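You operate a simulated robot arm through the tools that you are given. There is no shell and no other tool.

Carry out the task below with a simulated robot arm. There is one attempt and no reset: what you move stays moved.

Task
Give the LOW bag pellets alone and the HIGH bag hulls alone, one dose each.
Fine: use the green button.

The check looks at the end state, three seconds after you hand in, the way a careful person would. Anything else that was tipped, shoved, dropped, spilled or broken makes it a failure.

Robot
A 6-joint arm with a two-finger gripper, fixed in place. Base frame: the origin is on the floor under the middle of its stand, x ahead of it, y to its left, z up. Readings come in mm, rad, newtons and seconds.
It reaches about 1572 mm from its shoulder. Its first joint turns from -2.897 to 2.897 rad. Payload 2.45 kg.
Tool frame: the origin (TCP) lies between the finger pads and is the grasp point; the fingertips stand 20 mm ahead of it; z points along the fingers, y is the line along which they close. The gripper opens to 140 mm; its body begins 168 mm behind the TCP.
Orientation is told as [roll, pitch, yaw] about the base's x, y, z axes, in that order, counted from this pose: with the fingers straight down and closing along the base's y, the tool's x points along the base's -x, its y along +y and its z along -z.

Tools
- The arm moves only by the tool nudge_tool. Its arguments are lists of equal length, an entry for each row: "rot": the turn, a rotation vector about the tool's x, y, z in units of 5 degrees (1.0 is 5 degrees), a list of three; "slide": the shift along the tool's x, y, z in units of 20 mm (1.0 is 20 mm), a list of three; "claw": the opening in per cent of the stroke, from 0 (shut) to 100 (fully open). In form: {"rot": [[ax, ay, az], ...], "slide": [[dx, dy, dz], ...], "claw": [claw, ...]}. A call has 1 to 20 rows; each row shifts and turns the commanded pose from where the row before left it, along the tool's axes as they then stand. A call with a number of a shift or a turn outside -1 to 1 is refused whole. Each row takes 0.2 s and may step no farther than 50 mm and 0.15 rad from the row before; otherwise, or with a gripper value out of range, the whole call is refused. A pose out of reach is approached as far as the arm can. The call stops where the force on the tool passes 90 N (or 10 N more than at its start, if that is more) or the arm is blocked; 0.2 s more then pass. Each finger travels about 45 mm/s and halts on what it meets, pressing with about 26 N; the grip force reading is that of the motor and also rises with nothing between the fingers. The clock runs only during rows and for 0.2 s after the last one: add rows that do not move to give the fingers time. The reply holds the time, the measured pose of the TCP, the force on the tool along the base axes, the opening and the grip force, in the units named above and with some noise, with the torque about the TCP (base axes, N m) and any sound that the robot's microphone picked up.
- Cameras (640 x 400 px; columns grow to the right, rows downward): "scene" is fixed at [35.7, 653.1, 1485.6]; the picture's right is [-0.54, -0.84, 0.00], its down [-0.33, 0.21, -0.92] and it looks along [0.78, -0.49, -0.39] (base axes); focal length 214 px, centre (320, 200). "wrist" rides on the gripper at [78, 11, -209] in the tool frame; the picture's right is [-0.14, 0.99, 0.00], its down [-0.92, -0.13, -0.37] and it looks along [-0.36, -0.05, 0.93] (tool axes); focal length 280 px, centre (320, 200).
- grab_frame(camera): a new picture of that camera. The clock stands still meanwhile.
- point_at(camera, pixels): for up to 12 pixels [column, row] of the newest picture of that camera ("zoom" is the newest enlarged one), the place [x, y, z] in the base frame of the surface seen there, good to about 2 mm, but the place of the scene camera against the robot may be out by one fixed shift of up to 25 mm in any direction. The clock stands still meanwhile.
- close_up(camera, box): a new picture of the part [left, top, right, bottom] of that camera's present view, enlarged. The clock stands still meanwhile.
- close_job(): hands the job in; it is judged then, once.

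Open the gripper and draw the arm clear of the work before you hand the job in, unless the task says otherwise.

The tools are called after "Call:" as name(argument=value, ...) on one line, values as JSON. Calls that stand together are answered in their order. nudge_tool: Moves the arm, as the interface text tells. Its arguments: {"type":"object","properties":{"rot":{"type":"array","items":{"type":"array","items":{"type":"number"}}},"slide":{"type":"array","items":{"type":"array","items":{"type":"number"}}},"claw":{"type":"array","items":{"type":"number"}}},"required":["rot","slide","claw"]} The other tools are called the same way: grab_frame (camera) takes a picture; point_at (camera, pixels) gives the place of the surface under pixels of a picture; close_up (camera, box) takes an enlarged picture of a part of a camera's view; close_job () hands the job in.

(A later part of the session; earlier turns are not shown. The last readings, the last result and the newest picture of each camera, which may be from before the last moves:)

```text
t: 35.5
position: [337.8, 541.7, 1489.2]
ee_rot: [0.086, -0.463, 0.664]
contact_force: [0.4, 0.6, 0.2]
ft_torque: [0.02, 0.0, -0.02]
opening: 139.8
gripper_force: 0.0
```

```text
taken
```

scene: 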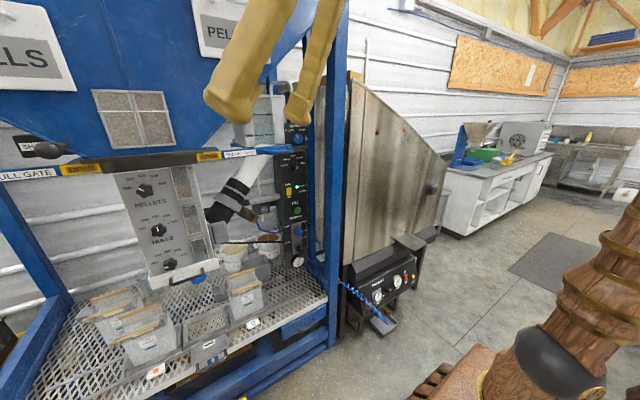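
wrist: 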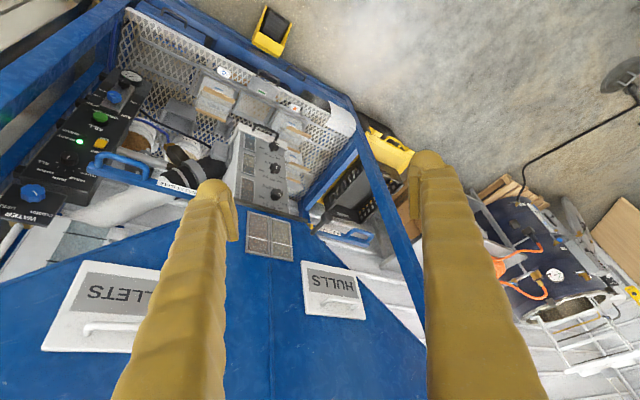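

Tracking is exact now. I swing back right toward the panel azimuth, keeping the tool mostly down and radial, to work from the natural arm family.

Call:
nudge_tool(rot=[[0.09, -0.015, 0.178], [0.09, -0.015, 0.178], [0.09, -0.015, 0.178], [0.09, -0.015, 0.178], [0.09, -0.015, 0.178], [0.09, -0.015, 0.178], [0.09, -0.015, 0.178], [0.09, -0.015, 0.178], [0.09, -0.015, 0.178], [0.09, -0.015, 0.178], [0.09, -0.015, 0.178], [0.09, -0.015, 0.178], [0.09, -0.015, 0.178]], slide=[[-0.232, -0.966, 0.116], [-0.232, -0.966, 0.116], [-0.232, -0.966, 0.116], [-0.232, -0.966, 0.116], [-0.232, -0.966, 0.116], [-0.232, -0.966, 0.116], [-0.232, -0.966, 0.116], [-0.232, -0.966, 0.116], [-0.232, -0.966, 0.116], [-0.232, -0.966, 0.116], [-0.232, -0.966, 0.116], [-0.232, -0.966, 0.116], [-0.232, -0.966, 0.116]], claw=[100, 100, 100, 100, 100, 100, 100, 100, 100, 100, 100, 100, 100])

```text
t: 38.3
position: [535.0, 370.2, 1471.7]
ee_rot: [0.08, -0.461, 0.439]
contact_force: [-0.1, -0.1, -0.2]
ft_torque: [0.0, 0.01, 0.02]
opening: 139.8
gripper_force: 0.0
```

Good tracking. Continue the swing to the panel azimuth.

Call:
nudge_tool(rot=[[0.09, -0.015, 0.178], [0.09, -0.015, 0.178], [0.09, -0.015, 0.178], [0.09, -0.015, 0.178], [0.09, -0.015, 0.178], [0.09, -0.015, 0.178], [0.09, -0.015, 0.178], [0.09, -0.015, 0.178], [0.09, -0.015, 0.178], [0.09, -0.015, 0.178]], slide=[[-0.08, -0.98, 0.04], [-0.08, -0.98, 0.04], [-0.08, -0.98, 0.04], [-0.08, -0.98, 0.04], [-0.08, -0.98, 0.04], [-0.08, -0.98, 0.04], [-0.08, -0.98, 0.04], [-0.08, -0.98, 0.04], [-0.08, -0.98, 0.04], [-0.08, -0.98, 0.04]], claw=[100, 100, 100, 100, 100, 100, 100, 100, 100, 100])

Call:
grab_frame(camera="wrist")

```text
t: 40.5
position: [628.0, 199.3, 1454.6]
ee_rot: [0.08, -0.46, 0.264]
contact_force: [-0.9, 0.3, 0.0]
ft_torque: [-0.02, -0.02, -0.01]
opening: 140.1
gripper_force: 0.0
```

```text
taken
```

wrist: 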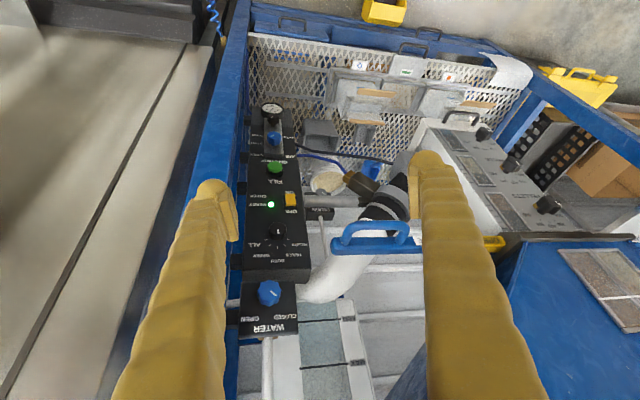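

The panel is well in view. I query accurate positions of its controls from the wrist camera.

Call:
point_at(camera="wrist", pixels=[[277, 231], [277, 222], [275, 166], [291, 199], [271, 204], [270, 292], [274, 138], [272, 110], [250, 225], [305, 240], [262, 262], [300, 266]])

Call:
close_up(camera="wrist", box=[235, 150, 325, 340])

Call:
close_up(camera="wrist", box=[240, 95, 320, 175])

```text
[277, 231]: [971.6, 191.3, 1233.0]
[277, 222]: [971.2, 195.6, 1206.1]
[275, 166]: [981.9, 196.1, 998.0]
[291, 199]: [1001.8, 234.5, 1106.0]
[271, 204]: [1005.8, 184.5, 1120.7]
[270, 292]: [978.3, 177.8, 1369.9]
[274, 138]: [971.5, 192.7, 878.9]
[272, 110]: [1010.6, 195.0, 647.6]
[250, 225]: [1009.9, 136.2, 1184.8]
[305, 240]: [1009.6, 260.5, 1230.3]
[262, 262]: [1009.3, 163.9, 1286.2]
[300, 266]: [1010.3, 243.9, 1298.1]
```

```text
2.11 times, centred on (280, 245) of wrist
```

zoom: 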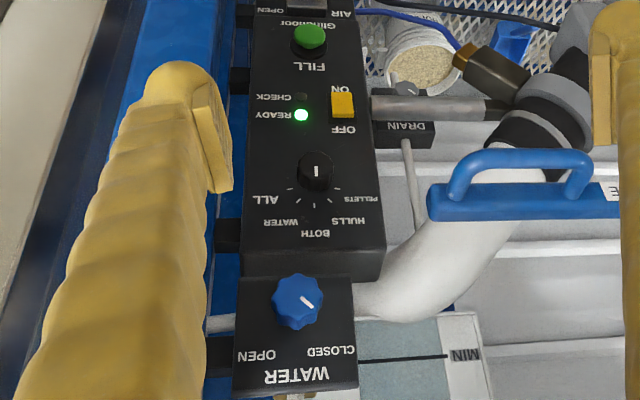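

```text
5.00 times, centred on (280, 135) of wrist
```

zoom: 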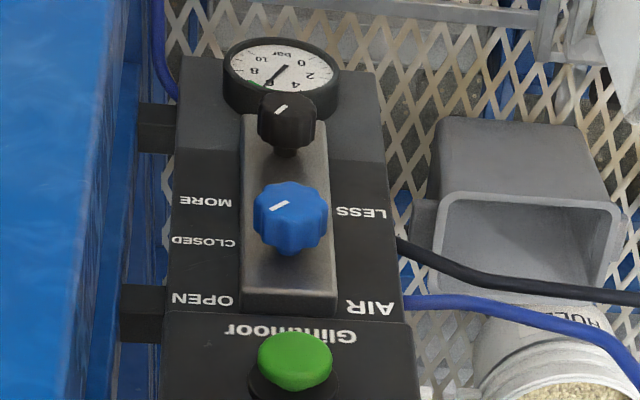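

I get the selector tick positions precisely, and zoom in on the trays region under the box.

Call:
close_up(camera="wrist", box=[240, 200, 320, 275])

Call:
close_up(camera="wrist", box=[320, 30, 520, 170])

```text
5.33 times, centred on (280, 238) of wrist
```

zoom: 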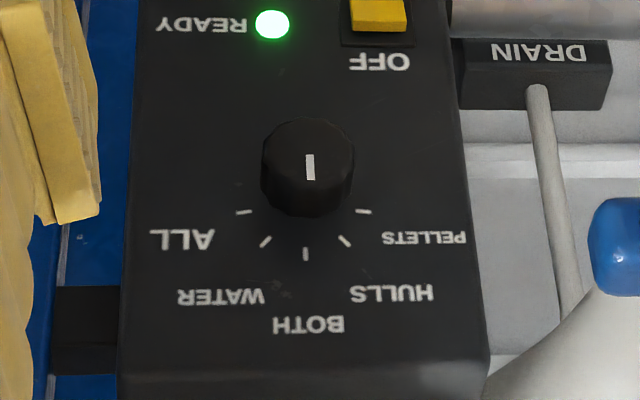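

```text
2.86 times, centred on (420, 100) of wrist
```

zoom: 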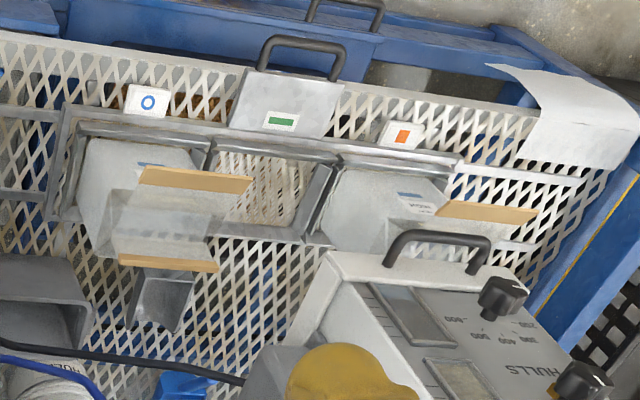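

The selector has five ticks; carriage with three bays slides along y on rails, with the fixed arrow on the shelf front marking the fill position. I measure ticks, the pellet-gate handle and the post for clearance.

Call:
point_at(camera="wrist", pixels=[[265.6, 240.3], [269.7, 245.7], [277.4, 248.1], [284.7, 245.5], [288.1, 240.3], [345, 235], [405, 225], [335, 245], [420, 240], [235, 100], [248, 60], [205, 180]])

Call:
point_at(camera="wrist", pixels=[[411, 42], [430, 47], [370, 65], [448, 77], [410, 73], [362, 90], [370, 122], [470, 103], [440, 100], [502, 60], [420, 60], [395, 60]])

```text
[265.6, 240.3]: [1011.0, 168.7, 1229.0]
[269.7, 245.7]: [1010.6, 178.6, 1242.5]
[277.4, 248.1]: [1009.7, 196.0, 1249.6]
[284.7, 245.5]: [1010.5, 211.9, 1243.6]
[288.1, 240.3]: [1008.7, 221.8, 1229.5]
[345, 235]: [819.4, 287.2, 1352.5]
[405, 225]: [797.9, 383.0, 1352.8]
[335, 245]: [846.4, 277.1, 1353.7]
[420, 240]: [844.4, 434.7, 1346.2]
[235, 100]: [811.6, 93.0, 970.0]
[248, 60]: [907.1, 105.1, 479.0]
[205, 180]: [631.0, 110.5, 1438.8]
```

```text
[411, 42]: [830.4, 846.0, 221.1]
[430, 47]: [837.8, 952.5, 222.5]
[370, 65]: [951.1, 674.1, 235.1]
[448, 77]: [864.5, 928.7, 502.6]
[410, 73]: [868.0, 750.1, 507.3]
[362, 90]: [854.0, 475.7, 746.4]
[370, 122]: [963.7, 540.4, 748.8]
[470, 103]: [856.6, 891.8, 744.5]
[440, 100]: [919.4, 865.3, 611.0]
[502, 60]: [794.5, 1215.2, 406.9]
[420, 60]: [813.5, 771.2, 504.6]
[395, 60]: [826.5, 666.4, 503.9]
```

The knob axis is at (y≈195, z≈1223) with about 38° between ticks; the pellet-gate handle spans y 277–435 at z≈1353, so I want a nearly horizontal tool below it. I move into free space before the panel and pitch up in plane, stopping just before the wrist is straight.

Call:
nudge_tool(rot=[[0, 0, 0], [0, 0, 0], [0, 0, 0], [0, 0, 0], [0, 0, 0], [0, 0, 0], [0, 0, 0], [0.92, 0, 0], [0, -1, 0], [0, -1, 0], [0, -1, 0], [0, -1, 0], [0, -1, 0]], slide=[[-0.251, -0.32, 0.939], [-0.251, -0.32, 0.939], [-0.251, -0.32, 0.939], [-0.251, -0.32, 0.939], [-0.251, -0.32, 0.939], [-0.251, -0.32, 0.939], [-0.251, -0.32, 0.939], [0, 0, 0], [0, 0, 0], [0, 0, 0], [0, 0, 0], [0, 0, 0], [0, 0, 0]], claw=[100, 100, 100, 100, 100, 100, 100, 100, 100, 100, 100, 100, 100])

Call:
grab_frame(camera="scene")

```text
t: 43.3
position: [722.8, 188.8, 1353.0]
ee_rot: [0.0, -0.899, 0.264]
contact_force: [0.4, -0.1, 0.2]
ft_torque: [0.03, 0.02, -0.01]
opening: 140.1
gripper_force: 0.0
```

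```text
taken
```

scene: 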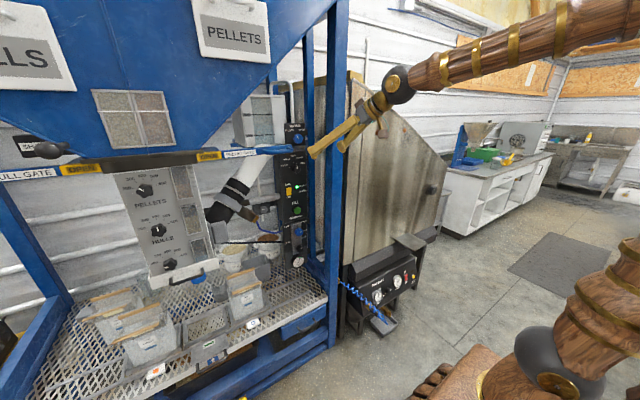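

Exact tracking, J5 cap faces the camera (in-plane). I continue pitching up in small steps through the straight-wrist point.

Call:
nudge_tool(rot=[[0, -1, 0], [0, -1, 0], [0, -1, 0], [0, -1, 0]], slide=[[0, 0, 0], [0, 0, 0], [0, 0, 0], [0, 0, 0]], claw=[100, 100, 100, 100])

Call:
grab_frame(camera="scene")

```text
t: 44.3
position: [721.9, 189.4, 1352.7]
ee_rot: [-0.003, -1.246, 0.266]
contact_force: [0.5, 0.1, 1.3]
ft_torque: [0.02, -0.02, -0.03]
opening: 139.9
gripper_force: 0.0
```

```text
taken
```

scene: 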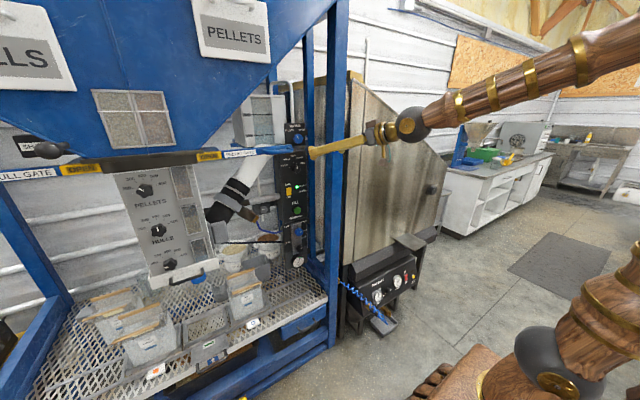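

Nearly straight. Three more rows up to cross it.

Call:
nudge_tool(rot=[[0, -0.8, 0], [0, -0.8, 0], [0, -0.8, 0], [0, -0.8, 0]], slide=[[0, 0, 0], [0, 0, 0], [0, 0, 0], [0, 0, 0]], claw=[100, 100, 100, 100])

Call:
close_up(camera="scene", box=[280, 40, 480, 190])

```text
t: 45.3
position: [722.7, 188.5, 1352.3]
ee_rot: [-0.007, -1.526, 0.273]
contact_force: [0.3, 0.3, 0.2]
ft_torque: [-0.02, -0.01, -0.02]
opening: 140.1
gripper_force: 0.1
```

```text
2.67 times, centred on (380, 115) of scene
```

zoom: 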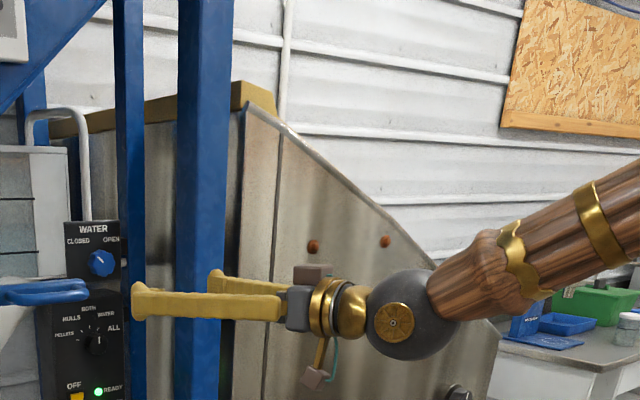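

The wrist crossed cleanly: tool horizontal, up-bent, J4 near zero. Now I narrow the fingers, turn the tool to face the panel squarely (yaw 0) and move forward and down below the gate handle.

Call:
nudge_tool(rot=[[0.52, 0, 0], [0.52, 0, 0], [0.52, 0, 0], [0.52, 0, 0], [0.52, 0, 0], [0.52, 0, 0]], slide=[[0.68, -0.05, 0.65], [0.68, -0.05, 0.65], [0.68, -0.05, 0.65], [0.68, -0.05, 0.65], [0.68, -0.05, 0.65], [0.68, -0.05, 0.65]], claw=[90, 80, 70, 60, 50, 50])

Call:
grab_frame(camera="wrist")

Call:
grab_frame(camera="scene")

```text
t: 46.7
position: [798.1, 191.0, 1266.8]
ee_rot: [-0.285, -1.525, 0.273]
contact_force: [-0.5, 1.0, -0.6]
ft_torque: [-0.02, -0.01, 0.01]
opening: 70.0
gripper_force: 0.1
```

```text
taken
```

wrist: 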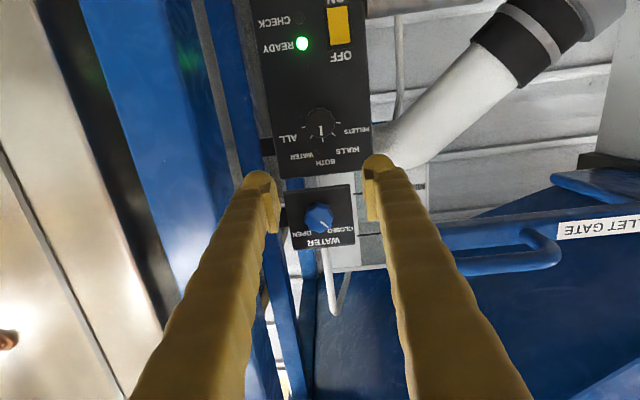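

```text
taken
```

scene: 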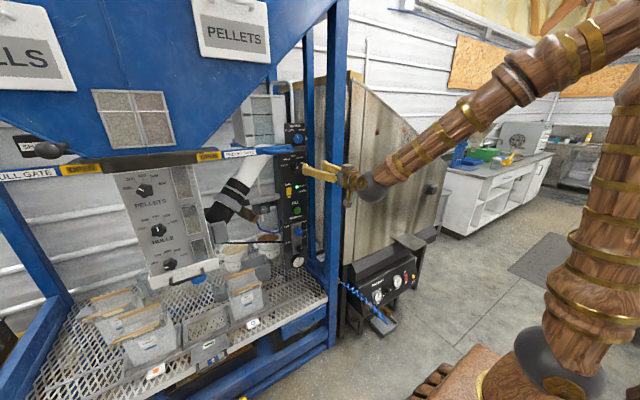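

Well aligned: the tool faces the panel. I advance toward the knob, to about 50 mm short of it, lowering to z≈1223.

Call:
nudge_tool(rot=[[0, 0, 0], [0, 0, 0], [0, 0, 0], [0, 0, 0], [0, 0, 0], [0, 0, 0]], slide=[[0.31, 0.05, 0.9], [0.31, 0.05, 0.9], [0.31, 0.05, 0.9], [0.31, 0.05, 0.9], [0.31, 0.05, 0.9], [0.31, 0.05, 0.9]], claw=[50, 50, 50, 50, 50, 50])

Call:
grab_frame(camera="wrist")

Call:
close_up(camera="scene", box=[230, 110, 390, 260])

```text
t: 48.1
position: [904.1, 198.5, 1225.7]
ee_rot: [-0.28, -1.524, 0.27]
contact_force: [1.0, -0.1, -1.0]
ft_torque: [0.02, 0.04, -0.03]
opening: 69.8
gripper_force: 0.0
```

```text
taken
```

wrist: 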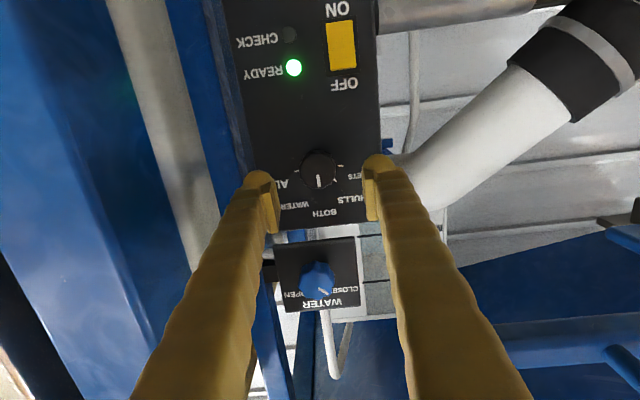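

```text
2.67 times, centred on (310, 185) of scene
```

zoom: 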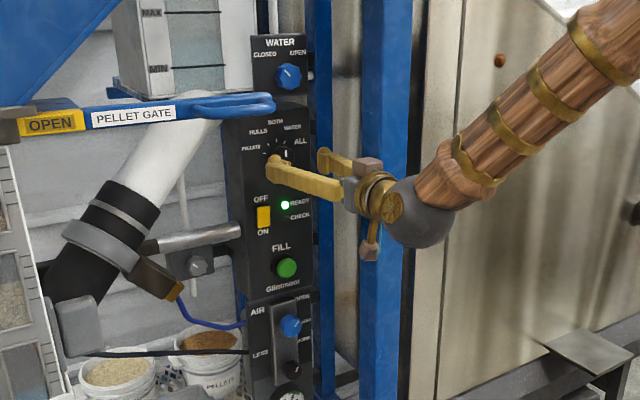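

The knob is between the fingertips in view at (319,170). I measure it again from here.

Call:
point_at(camera="wrist", pixels=[[319, 170], [305, 170], [333, 170], [319, 158], [319, 182], [301, 192], [336, 190], [317, 200]])

Call:
close_up(camera="wrist", box=[270, 140, 370, 240])

```text
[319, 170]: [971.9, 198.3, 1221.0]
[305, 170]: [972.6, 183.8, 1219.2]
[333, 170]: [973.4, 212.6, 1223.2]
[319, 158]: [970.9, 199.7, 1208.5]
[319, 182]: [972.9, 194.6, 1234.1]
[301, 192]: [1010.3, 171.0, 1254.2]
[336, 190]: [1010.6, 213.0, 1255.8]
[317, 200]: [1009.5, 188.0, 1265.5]
```

```text
4.00 times, centred on (320, 190) of wrist
```

zoom: 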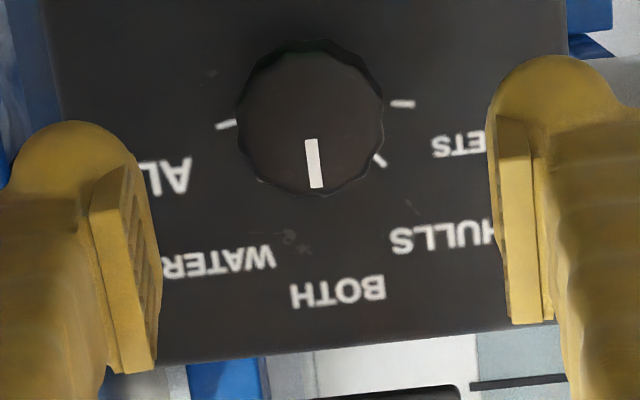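

Knob axis is at about (y 197, z 1221), diameter ~38 mm. To end in a neutral wrist posture I pre-rotate the tool +75° about its own axis here in free space (camera swings to the +y side, away from the post), then I'll grip and turn back.

Call:
nudge_tool(rot=[[0, 0, 1], [0, 0, 1], [0, 0, 1], [0, 0, 1], [0, 0, 1], [0, 0, 1], [0, 0, 1], [0, 0, 1], [0, 0, 1], [0, 0, 1], [0, 0, 1], [0, 0, 1], [0, 0, 1], [0, 0, 1], [0, 0, 1]], slide=[[0, 0, 0], [0, 0, 0], [0, 0, 0], [0, 0, 0], [0, 0, 0], [0, 0, 0], [0, 0, 0], [0, 0, 0], [0, 0, 0], [0, 0, 0], [0, 0, 0], [0, 0, 0], [0, 0, 0], [0, 0, 0], [0, 0, 0]], claw=[50, 50, 50, 50, 50, 50, 50, 50, 50, 50, 50, 50, 50, 50, 50])

Call:
grab_frame(camera="wrist")

Call:
close_up(camera="scene", box=[230, 110, 390, 260])

```text
t: 51.3
position: [902.5, 198.8, 1224.7]
ee_rot: [1.526, -0.271, -1.568]
contact_force: [0.2, -0.8, -0.2]
ft_torque: [-0.03, 0.0, -0.03]
opening: 69.7
gripper_force: 0.1
```

```text
taken
```

wrist: 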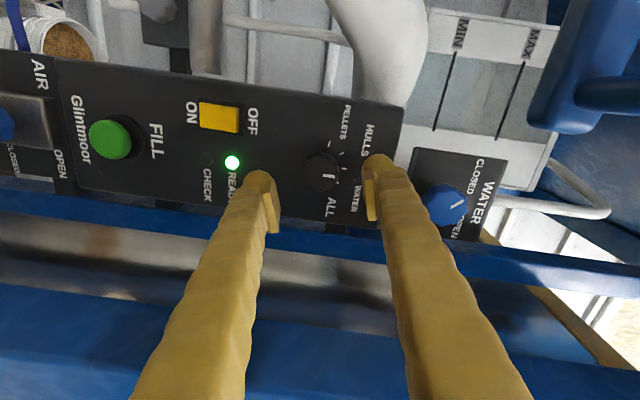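

```text
2.67 times, centred on (310, 185) of scene
```

zoom: 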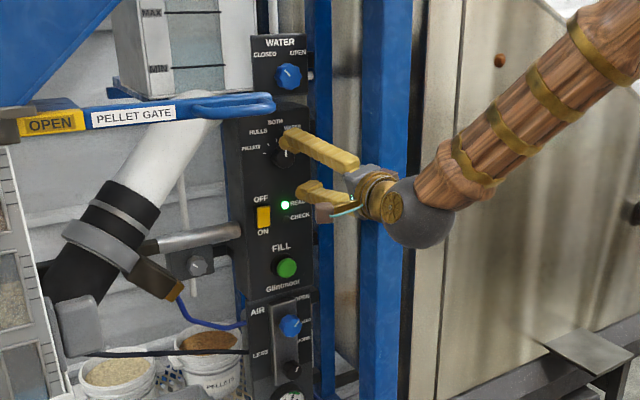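

The tool is rotated with the fingers above and below the knob axis. I advance 77 mm onto the knob and close the fingers.

Call:
nudge_tool(rot=[[0, 0, 0], [0, 0, 0], [0, 0, 0], [0, 0, 0]], slide=[[-0.012, -0.009, 0.97], [-0.012, -0.009, 0.97], [-0.012, -0.009, 0.97], [-0.012, -0.009, 0.97]], claw=[50, 50, 50, 50])

Call:
grab_frame(camera="wrist")

Call:
close_up(camera="scene", box=[260, 130, 340, 210])

```text
t: 52.3
position: [980.1, 197.7, 1220.9]
ee_rot: [1.525, -0.273, -1.569]
contact_force: [0.8, -0.6, 0.0]
ft_torque: [0.01, -0.02, 0.0]
opening: 70.1
gripper_force: 0.1
```

```text
taken
```

wrist: 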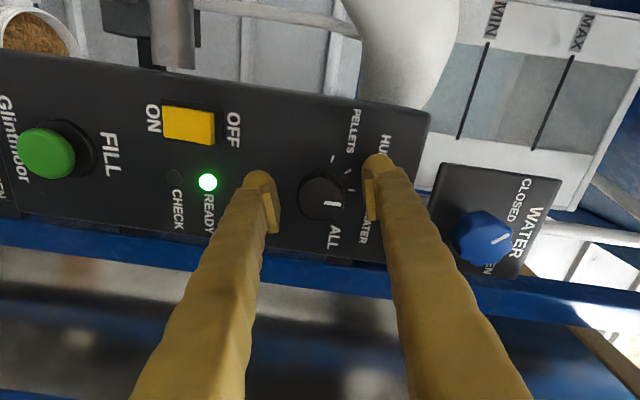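

```text
5.00 times, centred on (300, 170) of scene
```

zoom: 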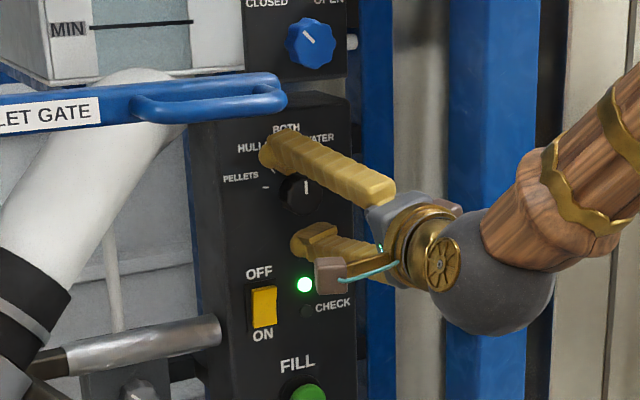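

The knob sits centered between the pads (lower pad inner face ~275, upper ~365, knob center ~321). I close the fingers on it.

Call:
nudge_tool(rot=[[0, 0, 0], [0, 0, 0], [0, 0, 0], [0, 0, 0], [0, 0, 0]], slide=[[0, 0, 0], [0, 0, 0], [0, 0, 0], [0, 0, 0], [0, 0, 0]], claw=[35, 25, 15, 10, 10])

Call:
grab_frame(camera="wrist")

```text
t: 53.5
position: [979.1, 197.5, 1222.4]
ee_rot: [1.529, -0.273, -1.567]
contact_force: [7.7, 5.1, 13.6]
ft_torque: [-0.04, -0.38, 0.12]
opening: 38.6
gripper_force: 45.1
```

```text
taken
```

wrist: 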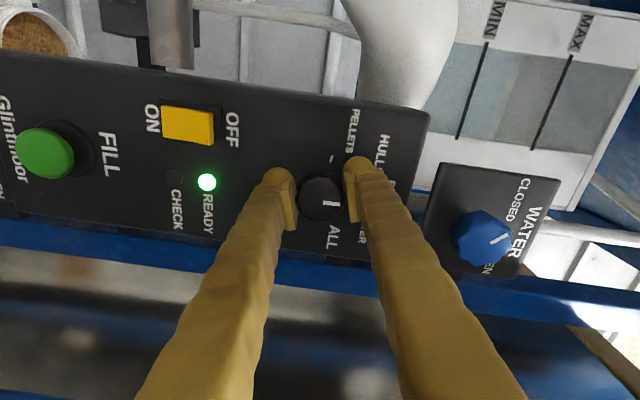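

Gripped at 38.6 mm. I turn the knob -38° first (toward HULLS) and check.

Call:
nudge_tool(rot=[[0, 0, -0.9], [0, 0, -0.9], [0, 0, -0.9], [0, 0, -0.9], [0, 0, -0.9], [0, 0, -0.9], [0, 0, -0.9], [0, 0, -0.9], [0, 0, -0.4]], slide=[[0, 0.06, 0], [0, 0, 0], [0, 0, 0], [0, 0, 0], [0, 0, 0], [0, 0, 0], [0, 0, 0], [0, 0, 0], [0, 0, 0]], claw=[10, 10, 10, 10, 10, 10, 10, 10, 10])

Call:
grab_frame(camera="wrist")

Call:
close_up(camera="scene", box=[260, 130, 340, 210])

```text
t: 55.5
position: [980.6, 196.3, 1222.2]
ee_rot: [1.495, -0.936, -1.518]
contact_force: [-34.3, -10.0, -9.4]
ft_torque: [0.0, -0.07, 0.04]
opening: 38.5
gripper_force: 45.1
```

```text
taken
```

wrist: 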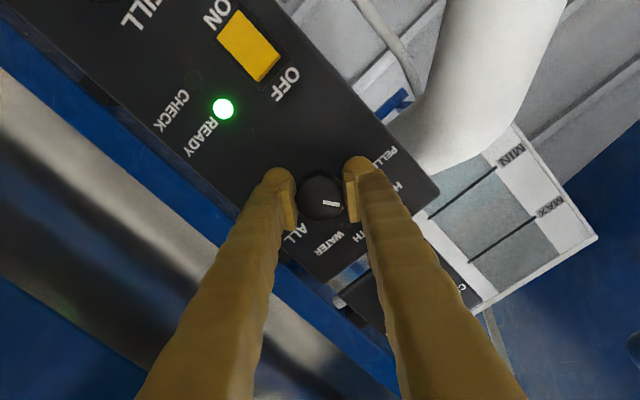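

```text
5.00 times, centred on (300, 170) of scene
```

zoom: 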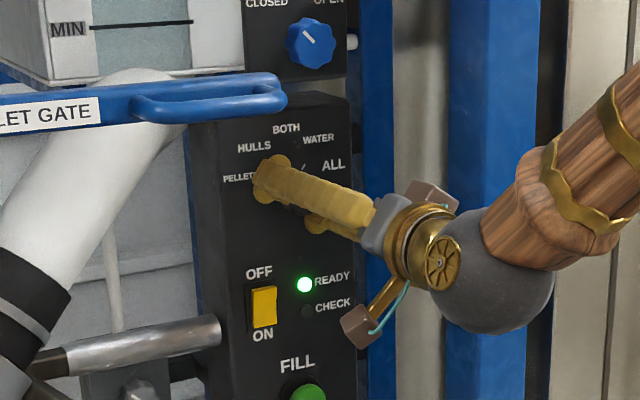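

The pointer turned with the fingers (no slip), but there's 34 N push-back along x. I back off 2 mm along the tool and turn the remaining 38° to PELLETS.

Call:
nudge_tool(rot=[[0, 0, 0], [0, 0, -0.9], [0, 0, -0.9], [0, 0, -0.9], [0, 0, -0.9], [0, 0, -0.9], [0, 0, -0.9], [0, 0, -0.9], [0, 0, -0.9], [0, 0, -0.4]], slide=[[0, 0, -0.1], [0, 0, 0], [0, 0, 0], [0, 0, 0], [0, 0, 0], [0, 0, 0], [0, 0, 0], [0, 0, 0], [0, 0, 0], [0, 0, 0]], claw=[10, 10, 10, 10, 10, 10, 10, 10, 10, 10])

Call:
grab_frame(camera="wrist")

Call:
close_up(camera="scene", box=[260, 130, 340, 210])

```text
t: 57.7
position: [979.1, 195.2, 1222.1]
ee_rot: [-0.578, -1.516, 0.567]
contact_force: [-21.3, -60.8, -15.1]
ft_torque: [0.03, 0.36, -0.95]
opening: 38.6
gripper_force: 44.5
```

```text
taken
```

wrist: 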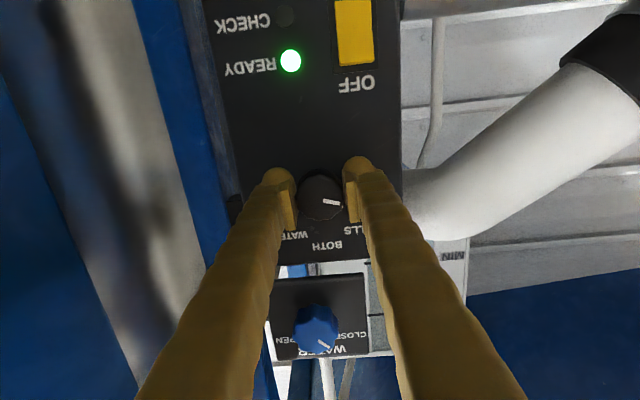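

```text
5.00 times, centred on (300, 170) of scene
```

zoom: 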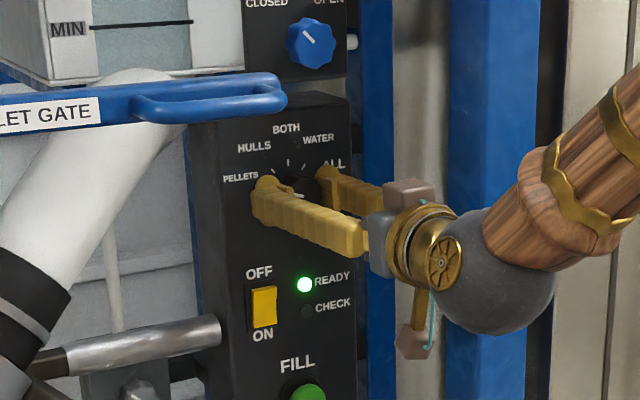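

The pointer now points to the PELLETS side; side force is 60 N from a small offset, so I release the knob now.

Call:
nudge_tool(rot=[[0, 0, 0], [0, 0, 0], [0, 0, 0], [0, 0, 0]], slide=[[0, -0.1, 0], [0, 0, 0], [0, 0, 0], [0, 0, 0]], claw=[30, 45, 50, 50])

Call:
grab_frame(camera="wrist")

```text
t: 58.7
position: [979.2, 196.2, 1222.8]
ee_rot: [-0.601, -1.515, 0.595]
contact_force: [-0.5, -0.5, 0.0]
ft_torque: [0.0, 0.03, 0.0]
opening: 70.0
gripper_force: 0.1
```

```text
taken
```

wrist: 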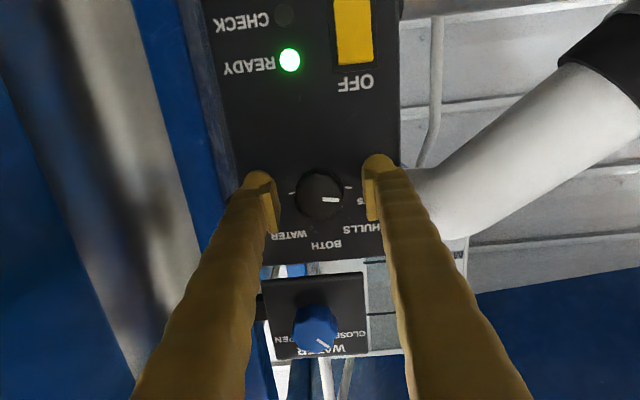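

Released cleanly. I back off 80 mm and check the pointer.

Call:
nudge_tool(rot=[[0, 0, 0], [0, 0, 0], [0, 0, 0], [0, 0, 0], [0, 0, 0]], slide=[[0, 0, -0.95], [0, 0, -0.95], [0, 0, -0.95], [0, 0, -0.95], [0, 0, -0.95]], claw=[50, 50, 50, 50, 50])

Call:
close_up(camera="wrist", box=[240, 110, 400, 230])

Call:
close_up(camera="scene", box=[270, 140, 330, 200])

```text
t: 59.9
position: [883.0, 196.7, 1226.8]
ee_rot: [-0.6, -1.516, 0.593]
contact_force: [-0.1, 0.1, -0.3]
ft_torque: [0.0, 0.01, -0.01]
opening: 70.0
gripper_force: 0.0
```

```text
3.33 times, centred on (320, 170) of wrist
```

zoom: 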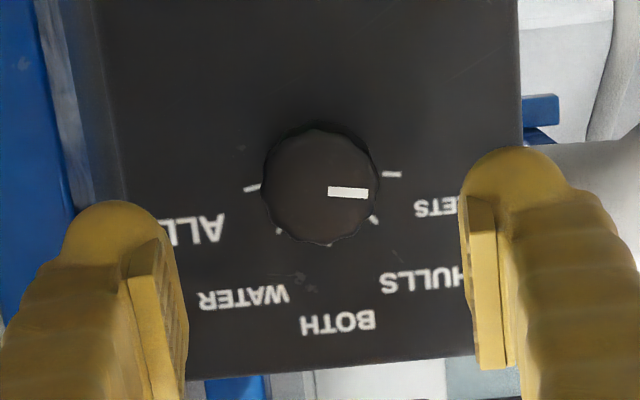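

```text
6.67 times, centred on (300, 170) of scene
```

zoom: 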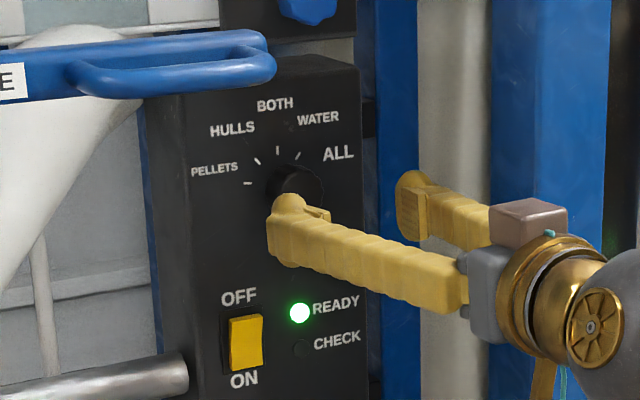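

The pointer is at the PELLETS tick and READY is still lit. I retreat along the same path to the free spot and pitch the tool back down.

Call:
nudge_tool(rot=[[0, 0, 0], [0, 0, 0], [0, 0, 0], [0, 0, 0], [0, 0, 0], [-0.52, 0, 0], [-0.52, 0, 0], [-0.52, 0, 0], [-0.52, 0, 0], [-0.52, 0, 0], [-0.52, 0, 0]], slide=[[-0.36, -0.05, -0.83], [-0.36, -0.05, -0.83], [-0.36, -0.05, -0.83], [-0.36, -0.05, -0.83], [-0.36, -0.05, -0.83], [-0.68, 0.05, -0.65], [-0.68, 0.05, -0.65], [-0.68, 0.05, -0.65], [-0.68, 0.05, -0.65], [-0.68, 0.05, -0.65], [-0.68, 0.05, -0.65]], claw=[50, 50, 50, 50, 50, 50, 50, 50, 50, 50, 50])

```text
t: 62.3
position: [726.2, 193.0, 1351.9]
ee_rot: [-0.314, -1.517, 0.58]
contact_force: [0.4, 0.3, -0.3]
ft_torque: [-0.03, -0.03, -0.04]
opening: 70.1
gripper_force: 0.1
```

Back at the free spot in plane. Now I pitch down 60° (reverse of before).

Call:
nudge_tool(rot=[[0, 1, 0], [0, 1, 0], [0, 1, 0], [0, 1, 0], [0, 1, 0], [0, 1, 0], [0, 1, 0], [0, 1, 0], [0, 1, 0], [0, 1, 0], [0, 1, 0], [0, 1, 0]], slide=[[0, 0, 0], [0, 0, 0], [0, 0, 0], [0, 0, 0], [0, 0, 0], [0, 0, 0], [0, 0, 0], [0, 0, 0], [0, 0, 0], [0, 0, 0], [0, 0, 0], [0, 0, 0]], claw=[50, 50, 50, 50, 50, 50, 50, 50, 50, 50, 50, 50])

```text
t: 64.9
position: [727.7, 194.5, 1352.6]
ee_rot: [-0.02, -0.471, 0.273]
contact_force: [0.7, 0.5, 0.2]
ft_torque: [0.0, -0.05, -0.01]
opening: 70.0
gripper_force: 0.1
out of reach, approached as far as the arm can: row 4
```

Good. Now I swing left to azimuth ~44° while lowering to about z=900, to look at the carriage and under the box.

Call:
nudge_tool(rot=[[-0.11, 0, -0.2156], [-0.11, 0, -0.2156], [-0.11, 0, -0.2156], [-0.11, 0, -0.2156], [-0.11, 0, -0.2156], [-0.11, 0, -0.2156], [-0.11, 0, -0.2156], [-0.11, 0, -0.2156], [-0.11, 0, -0.2156], [-0.11, 0, -0.2156], [-0.11, 0, -0.2156], [-0.11, 0, -0.2156]], slide=[[0.171, 0.865, 0.968], [0.171, 0.865, 0.968], [0.171, 0.865, 0.968], [0.171, 0.865, 0.968], [0.171, 0.865, 0.968], [0.171, 0.865, 0.968], [0.171, 0.865, 0.968], [0.171, 0.865, 0.968], [0.171, 0.865, 0.968], [0.171, 0.865, 0.968], [0.171, 0.865, 0.968], [0.171, 0.865, 0.968]], claw=[50, 50, 50, 50, 50, 50, 50, 50, 50, 50, 50, 50])

Call:
grab_frame(camera="wrist")

Call:
grab_frame(camera="scene")

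```text
t: 67.5
position: [713.9, 410.1, 1123.8]
ee_rot: [-0.019, -0.468, 0.527]
contact_force: [0.0, -0.9, -0.2]
ft_torque: [0.0, 0.0, 0.01]
opening: 69.8
gripper_force: 0.1
```

```text
taken
```

wrist: 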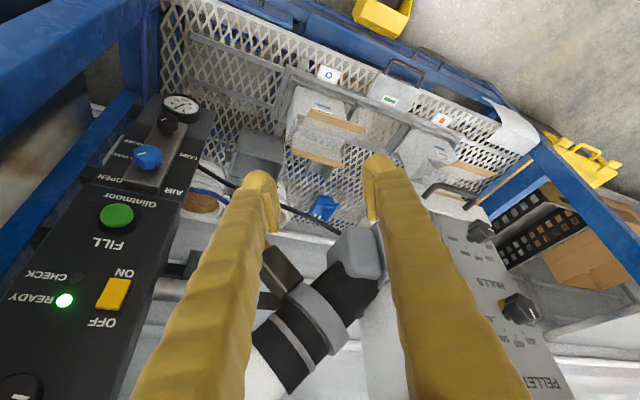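

```text
taken
```

scene: 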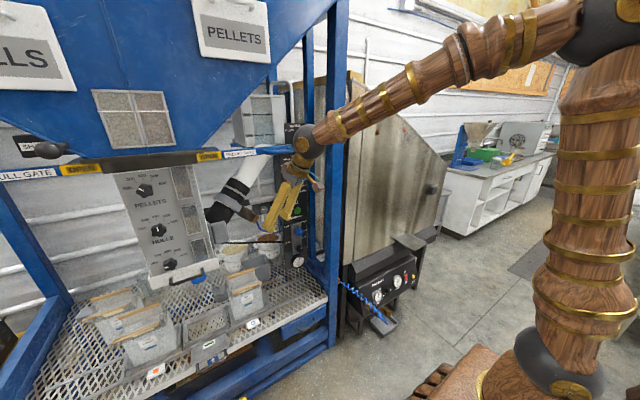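

Fine. I continue the second half of this swing.

Call:
nudge_tool(rot=[[-0.11, 0, -0.2156], [-0.11, 0, -0.2156], [-0.11, 0, -0.2156], [-0.11, 0, -0.2156], [-0.11, 0, -0.2156], [-0.11, 0, -0.2156], [-0.11, 0, -0.2156], [-0.11, 0, -0.2156], [-0.11, 0, -0.2156], [-0.11, 0, -0.2156], [-0.11, 0, -0.2156], [-0.11, 0, -0.2156]], slide=[[0.171, 0.865, 0.968], [0.171, 0.865, 0.968], [0.171, 0.865, 0.968], [0.171, 0.865, 0.968], [0.171, 0.865, 0.968], [0.171, 0.865, 0.968], [0.171, 0.865, 0.968], [0.171, 0.865, 0.968], [0.171, 0.865, 0.968], [0.171, 0.865, 0.968], [0.171, 0.865, 0.968], [0.171, 0.865, 0.968]], claw=[50, 50, 50, 50, 50, 50, 50, 50, 50, 50, 50, 50])

Call:
grab_frame(camera="wrist")

Call:
grab_frame(camera="scene")

```text
t: 70.1
position: [649.6, 614.7, 890.7]
ee_rot: [-0.017, -0.466, 0.78]
contact_force: [-0.3, 0.0, 0.5]
ft_torque: [-0.04, -0.01, -0.02]
opening: 70.0
gripper_force: 0.0
```

```text
taken
```

wrist: 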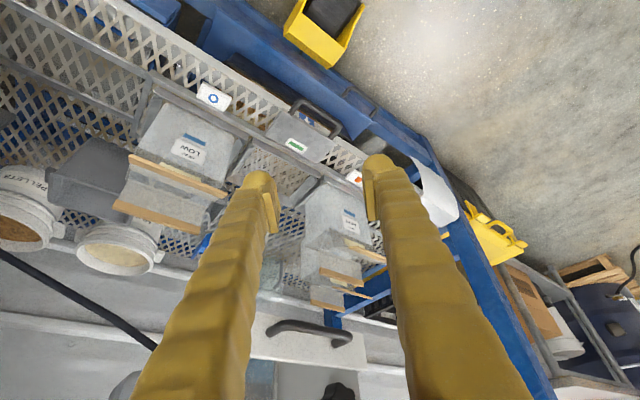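

```text
taken
```

scene: 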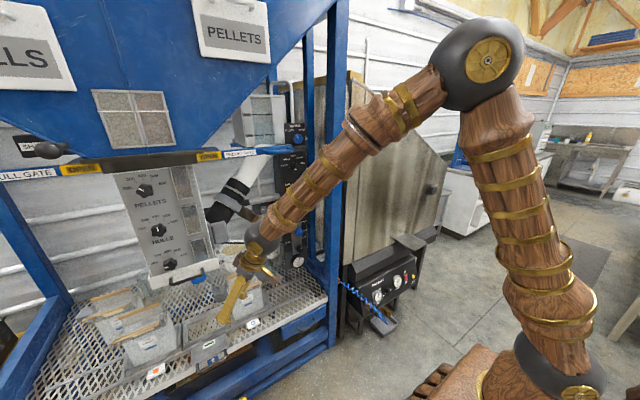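

I pitch up 40° and lower the tool by 150 mm here, so the camera can look level under the dosing box.

Call:
nudge_tool(rot=[[0, -1, 0], [0, -1, 0], [0, -1, 0], [0, -1, 0], [0, -1, 0], [0, -1, 0], [0, -1, 0], [0, -1, 0], [0, 0, 0], [0, 0, 0], [0, 0, 0], [0, 0, 0], [0, 0, 0], [0, 0, 0], [0, 0, 0], [0, 0, 0]], slide=[[0, 0, 0], [0, 0, 0], [0, 0, 0], [0, 0, 0], [0, 0, 0], [0, 0, 0], [0, 0, 0], [0, 0, 0], [0.9, 0, 0.38], [0.9, 0, 0.38], [0.9, 0, 0.38], [0.9, 0, 0.38], [0.9, 0, 0.38], [0.9, 0, 0.38], [0.9, 0, 0.38], [0.9, 0, 0.38]], claw=[50, 50, 50, 50, 50, 50, 50, 50, 50, 50, 50, 50, 50, 50, 50, 50])

Call:
grab_frame(camera="wrist")

```text
t: 73.5
position: [654.0, 609.1, 734.6]
ee_rot: [-0.041, -1.162, 0.809]
contact_force: [-1.3, -0.1, 0.8]
ft_torque: [0.0, 0.02, 0.0]
opening: 69.8
gripper_force: 0.2
out of reach, approached as far as the arm can: row 2
```

```text
taken
```

wrist: 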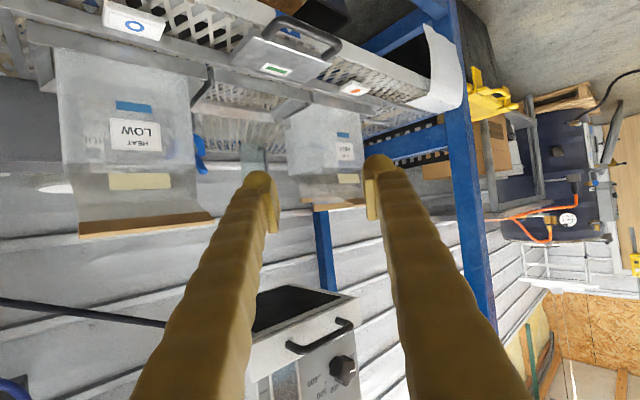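

The underside of the box shows a dark opening at (290,305). I zoom in there and on the carriage.

Call:
close_up(camera="wrist", box=[200, 230, 400, 400])

Call:
close_up(camera="wrist", box=[40, 0, 460, 250])

Call:
point_at(camera="wrist", pixels=[[290, 305], [262, 320], [320, 290], [340, 300], [270, 370], [310, 335], [250, 155], [300, 345], [60, 50], [460, 75], [440, 60], [325, 245]])

```text
2.35 times, centred on (300, 315) of wrist
```

zoom: 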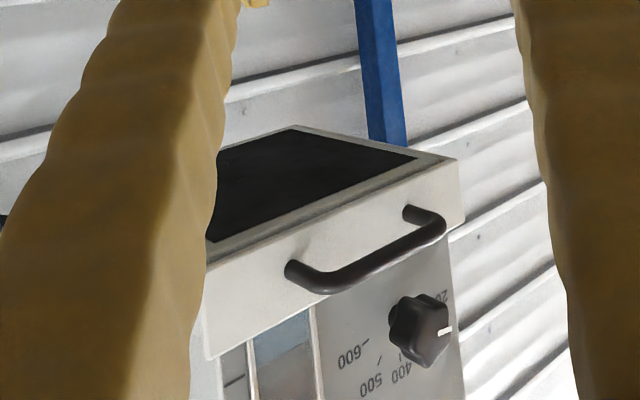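

```text
1.52 times, centred on (250, 125) of wrist
```

zoom: 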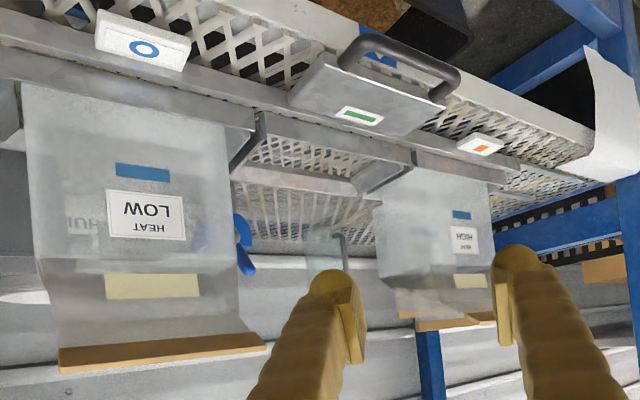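

```text
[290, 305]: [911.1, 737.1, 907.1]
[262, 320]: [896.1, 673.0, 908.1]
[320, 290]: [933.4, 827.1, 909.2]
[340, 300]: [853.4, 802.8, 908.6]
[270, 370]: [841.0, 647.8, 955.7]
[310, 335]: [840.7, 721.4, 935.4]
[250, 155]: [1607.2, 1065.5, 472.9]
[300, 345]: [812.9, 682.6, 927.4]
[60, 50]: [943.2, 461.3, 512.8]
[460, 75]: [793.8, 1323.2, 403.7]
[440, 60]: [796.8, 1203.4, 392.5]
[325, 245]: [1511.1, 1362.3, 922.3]
```

The outlet is the black opening at z≈908, centered near (912,740) – right above the carriage's middle bay. I now measure the signs, handle and bags precisely from the wrist camera.

Call:
point_at(camera="wrist", pixels=[[134.9, 25], [276.3, 69.1], [355.3, 89.5], [302.6, 26.3], [266.4, 29.6], [329, 56], [286, 28], [320, 40], [285, 15], [300, 75], [260, 62], [312, 70]])

Call:
close_up(camera="wrist", box=[240, 0, 400, 110])

Call:
close_up(camera="scene", box=[160, 310, 260, 390])

```text
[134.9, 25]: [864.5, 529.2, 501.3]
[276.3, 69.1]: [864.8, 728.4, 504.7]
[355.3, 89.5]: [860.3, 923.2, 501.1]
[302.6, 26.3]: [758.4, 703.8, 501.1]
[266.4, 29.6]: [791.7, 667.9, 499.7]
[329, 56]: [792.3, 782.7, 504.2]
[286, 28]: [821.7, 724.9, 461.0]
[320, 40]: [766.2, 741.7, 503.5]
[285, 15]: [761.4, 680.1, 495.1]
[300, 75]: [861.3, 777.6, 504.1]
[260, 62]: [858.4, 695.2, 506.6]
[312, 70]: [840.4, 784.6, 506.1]
```

```text
3.64 times, centred on (320, 55) of wrist
```

zoom: 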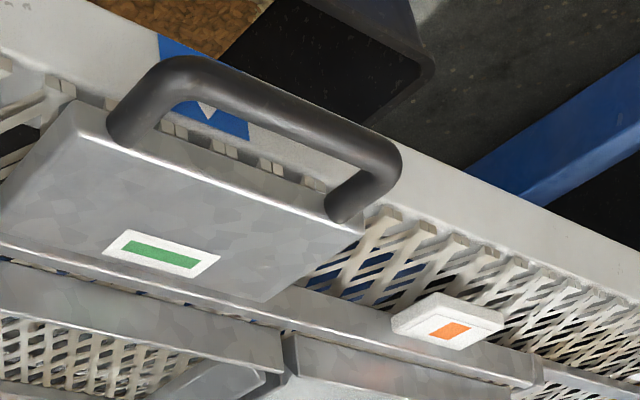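

```text
5.00 times, centred on (210, 350) of scene
```

zoom: 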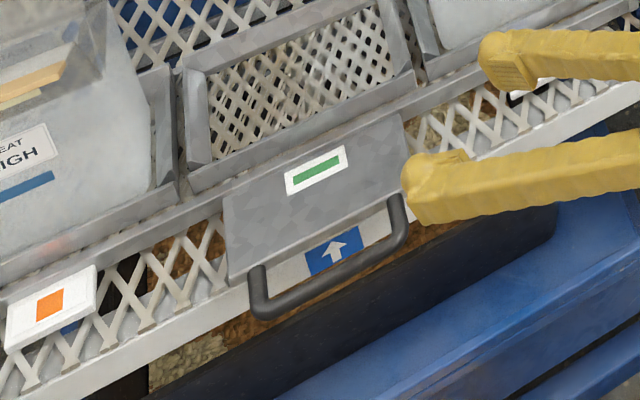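

The sign pitch is about 197 mm (y 529 / 728 / 923), the arrow is at y≈726, and the U-handle spans y≈668–783 at x≈760–790, z≈500. Before sliding, I check whether the HALF bag stands in the carriage's path.

Call:
close_up(camera="scene", box=[60, 270, 180, 370])

Call:
point_at(camera="scene", pixels=[[116, 323], [110, 305], [100, 312], [85, 318], [130, 295], [112, 335], [105, 330], [118, 340], [95, 325], [100, 300], [140, 300], [150, 342]])

Call:
point_at(camera="scene", pixels=[[60, 375], [80, 368], [70, 350], [20, 375], [30, 350], [45, 395], [55, 330], [40, 300], [10, 260], [60, 280], [25, 390], [90, 350]])

```text
4.00 times, centred on (120, 320) of scene
```

zoom: 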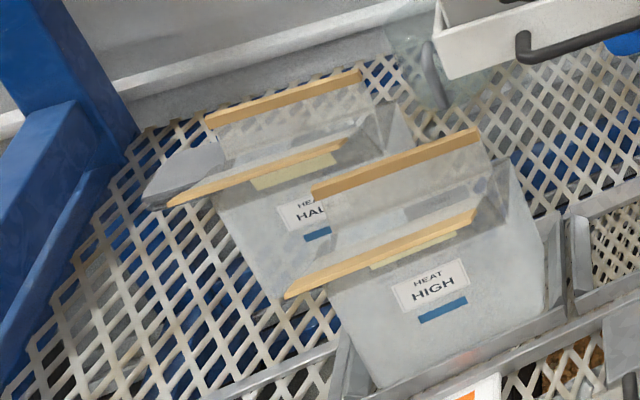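

```text
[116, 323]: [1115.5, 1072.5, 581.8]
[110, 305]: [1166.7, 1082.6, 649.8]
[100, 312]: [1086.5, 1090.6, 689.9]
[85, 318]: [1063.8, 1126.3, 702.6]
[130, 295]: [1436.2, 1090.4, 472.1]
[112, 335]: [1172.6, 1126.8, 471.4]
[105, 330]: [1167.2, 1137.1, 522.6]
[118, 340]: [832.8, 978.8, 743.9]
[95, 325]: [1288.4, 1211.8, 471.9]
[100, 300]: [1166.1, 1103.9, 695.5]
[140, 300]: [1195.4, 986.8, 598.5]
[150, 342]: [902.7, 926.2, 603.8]
```

```text
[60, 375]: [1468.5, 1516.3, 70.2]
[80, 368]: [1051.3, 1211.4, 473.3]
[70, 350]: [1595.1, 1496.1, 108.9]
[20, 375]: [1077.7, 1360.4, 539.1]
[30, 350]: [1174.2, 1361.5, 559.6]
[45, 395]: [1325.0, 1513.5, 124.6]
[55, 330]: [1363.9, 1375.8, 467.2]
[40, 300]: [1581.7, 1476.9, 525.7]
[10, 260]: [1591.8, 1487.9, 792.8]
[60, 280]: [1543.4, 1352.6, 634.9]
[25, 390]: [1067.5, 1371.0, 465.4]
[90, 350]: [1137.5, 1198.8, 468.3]
```

The HALF bag stands behind (x≥1060), clear of the carriage's lane (x 840–1010), and the rails run free to both sides. I now set the tool nearly downward (20° tilt toward the machine) and yaw to 0 so the fingers can straddle the handle along y.

Call:
nudge_tool(rot=[[0, 0.95, 0], [0, 0.95, 0], [0, 0.95, 0], [0, 0.95, 0], [0, 0.95, 0], [0, 0.95, 0], [0, 0.95, 0], [0, 0.95, 0], [0, 0.95, 0], [0, 0.95, 0]], slide=[[0, 0, 0], [0, 0, 0], [0, 0, 0], [0, 0, 0], [0, 0, 0], [0, 0, 0], [0, 0, 0], [0, 0, 0], [0, 0, 0], [0, 0, 0]], claw=[60, 70, 80, 90, 100, 100, 100, 100, 100, 100])

```text
t: 75.7
position: [652.5, 609.3, 736.2]
ee_rot: [-0.018, -0.333, 0.779]
contact_force: [0.8, -0.3, -1.2]
ft_torque: [0.02, 0.01, 0.01]
opening: 140.0
gripper_force: 0.0
```

Good. Now yaw to 0 in place.

Call:
nudge_tool(rot=[[0.325, 0.017, 0.938], [0.325, 0.017, 0.938], [0.325, 0.017, 0.938], [0.325, 0.017, 0.938], [0.325, 0.017, 0.938], [0.325, 0.017, 0.938], [0.325, 0.017, 0.938], [0.325, 0.017, 0.938], [0.325, 0.017, 0.938]], slide=[[0, 0, 0], [0, 0, 0], [0, 0, 0], [0, 0, 0], [0, 0, 0], [0, 0, 0], [0, 0, 0], [0, 0, 0], [0, 0, 0]], claw=[100, 100, 100, 100, 100, 100, 100, 100, 100])

Call:
grab_frame(camera="wrist")

```text
t: 77.7
position: [652.9, 609.2, 735.3]
ee_rot: [-0.017, -0.332, -0.004]
contact_force: [0.5, 0.1, 0.0]
ft_torque: [0.02, 0.02, -0.01]
opening: 139.8
gripper_force: 0.1
```

```text
taken
```

wrist: 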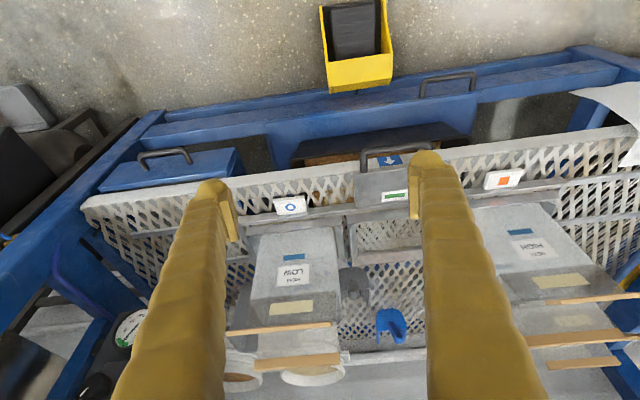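

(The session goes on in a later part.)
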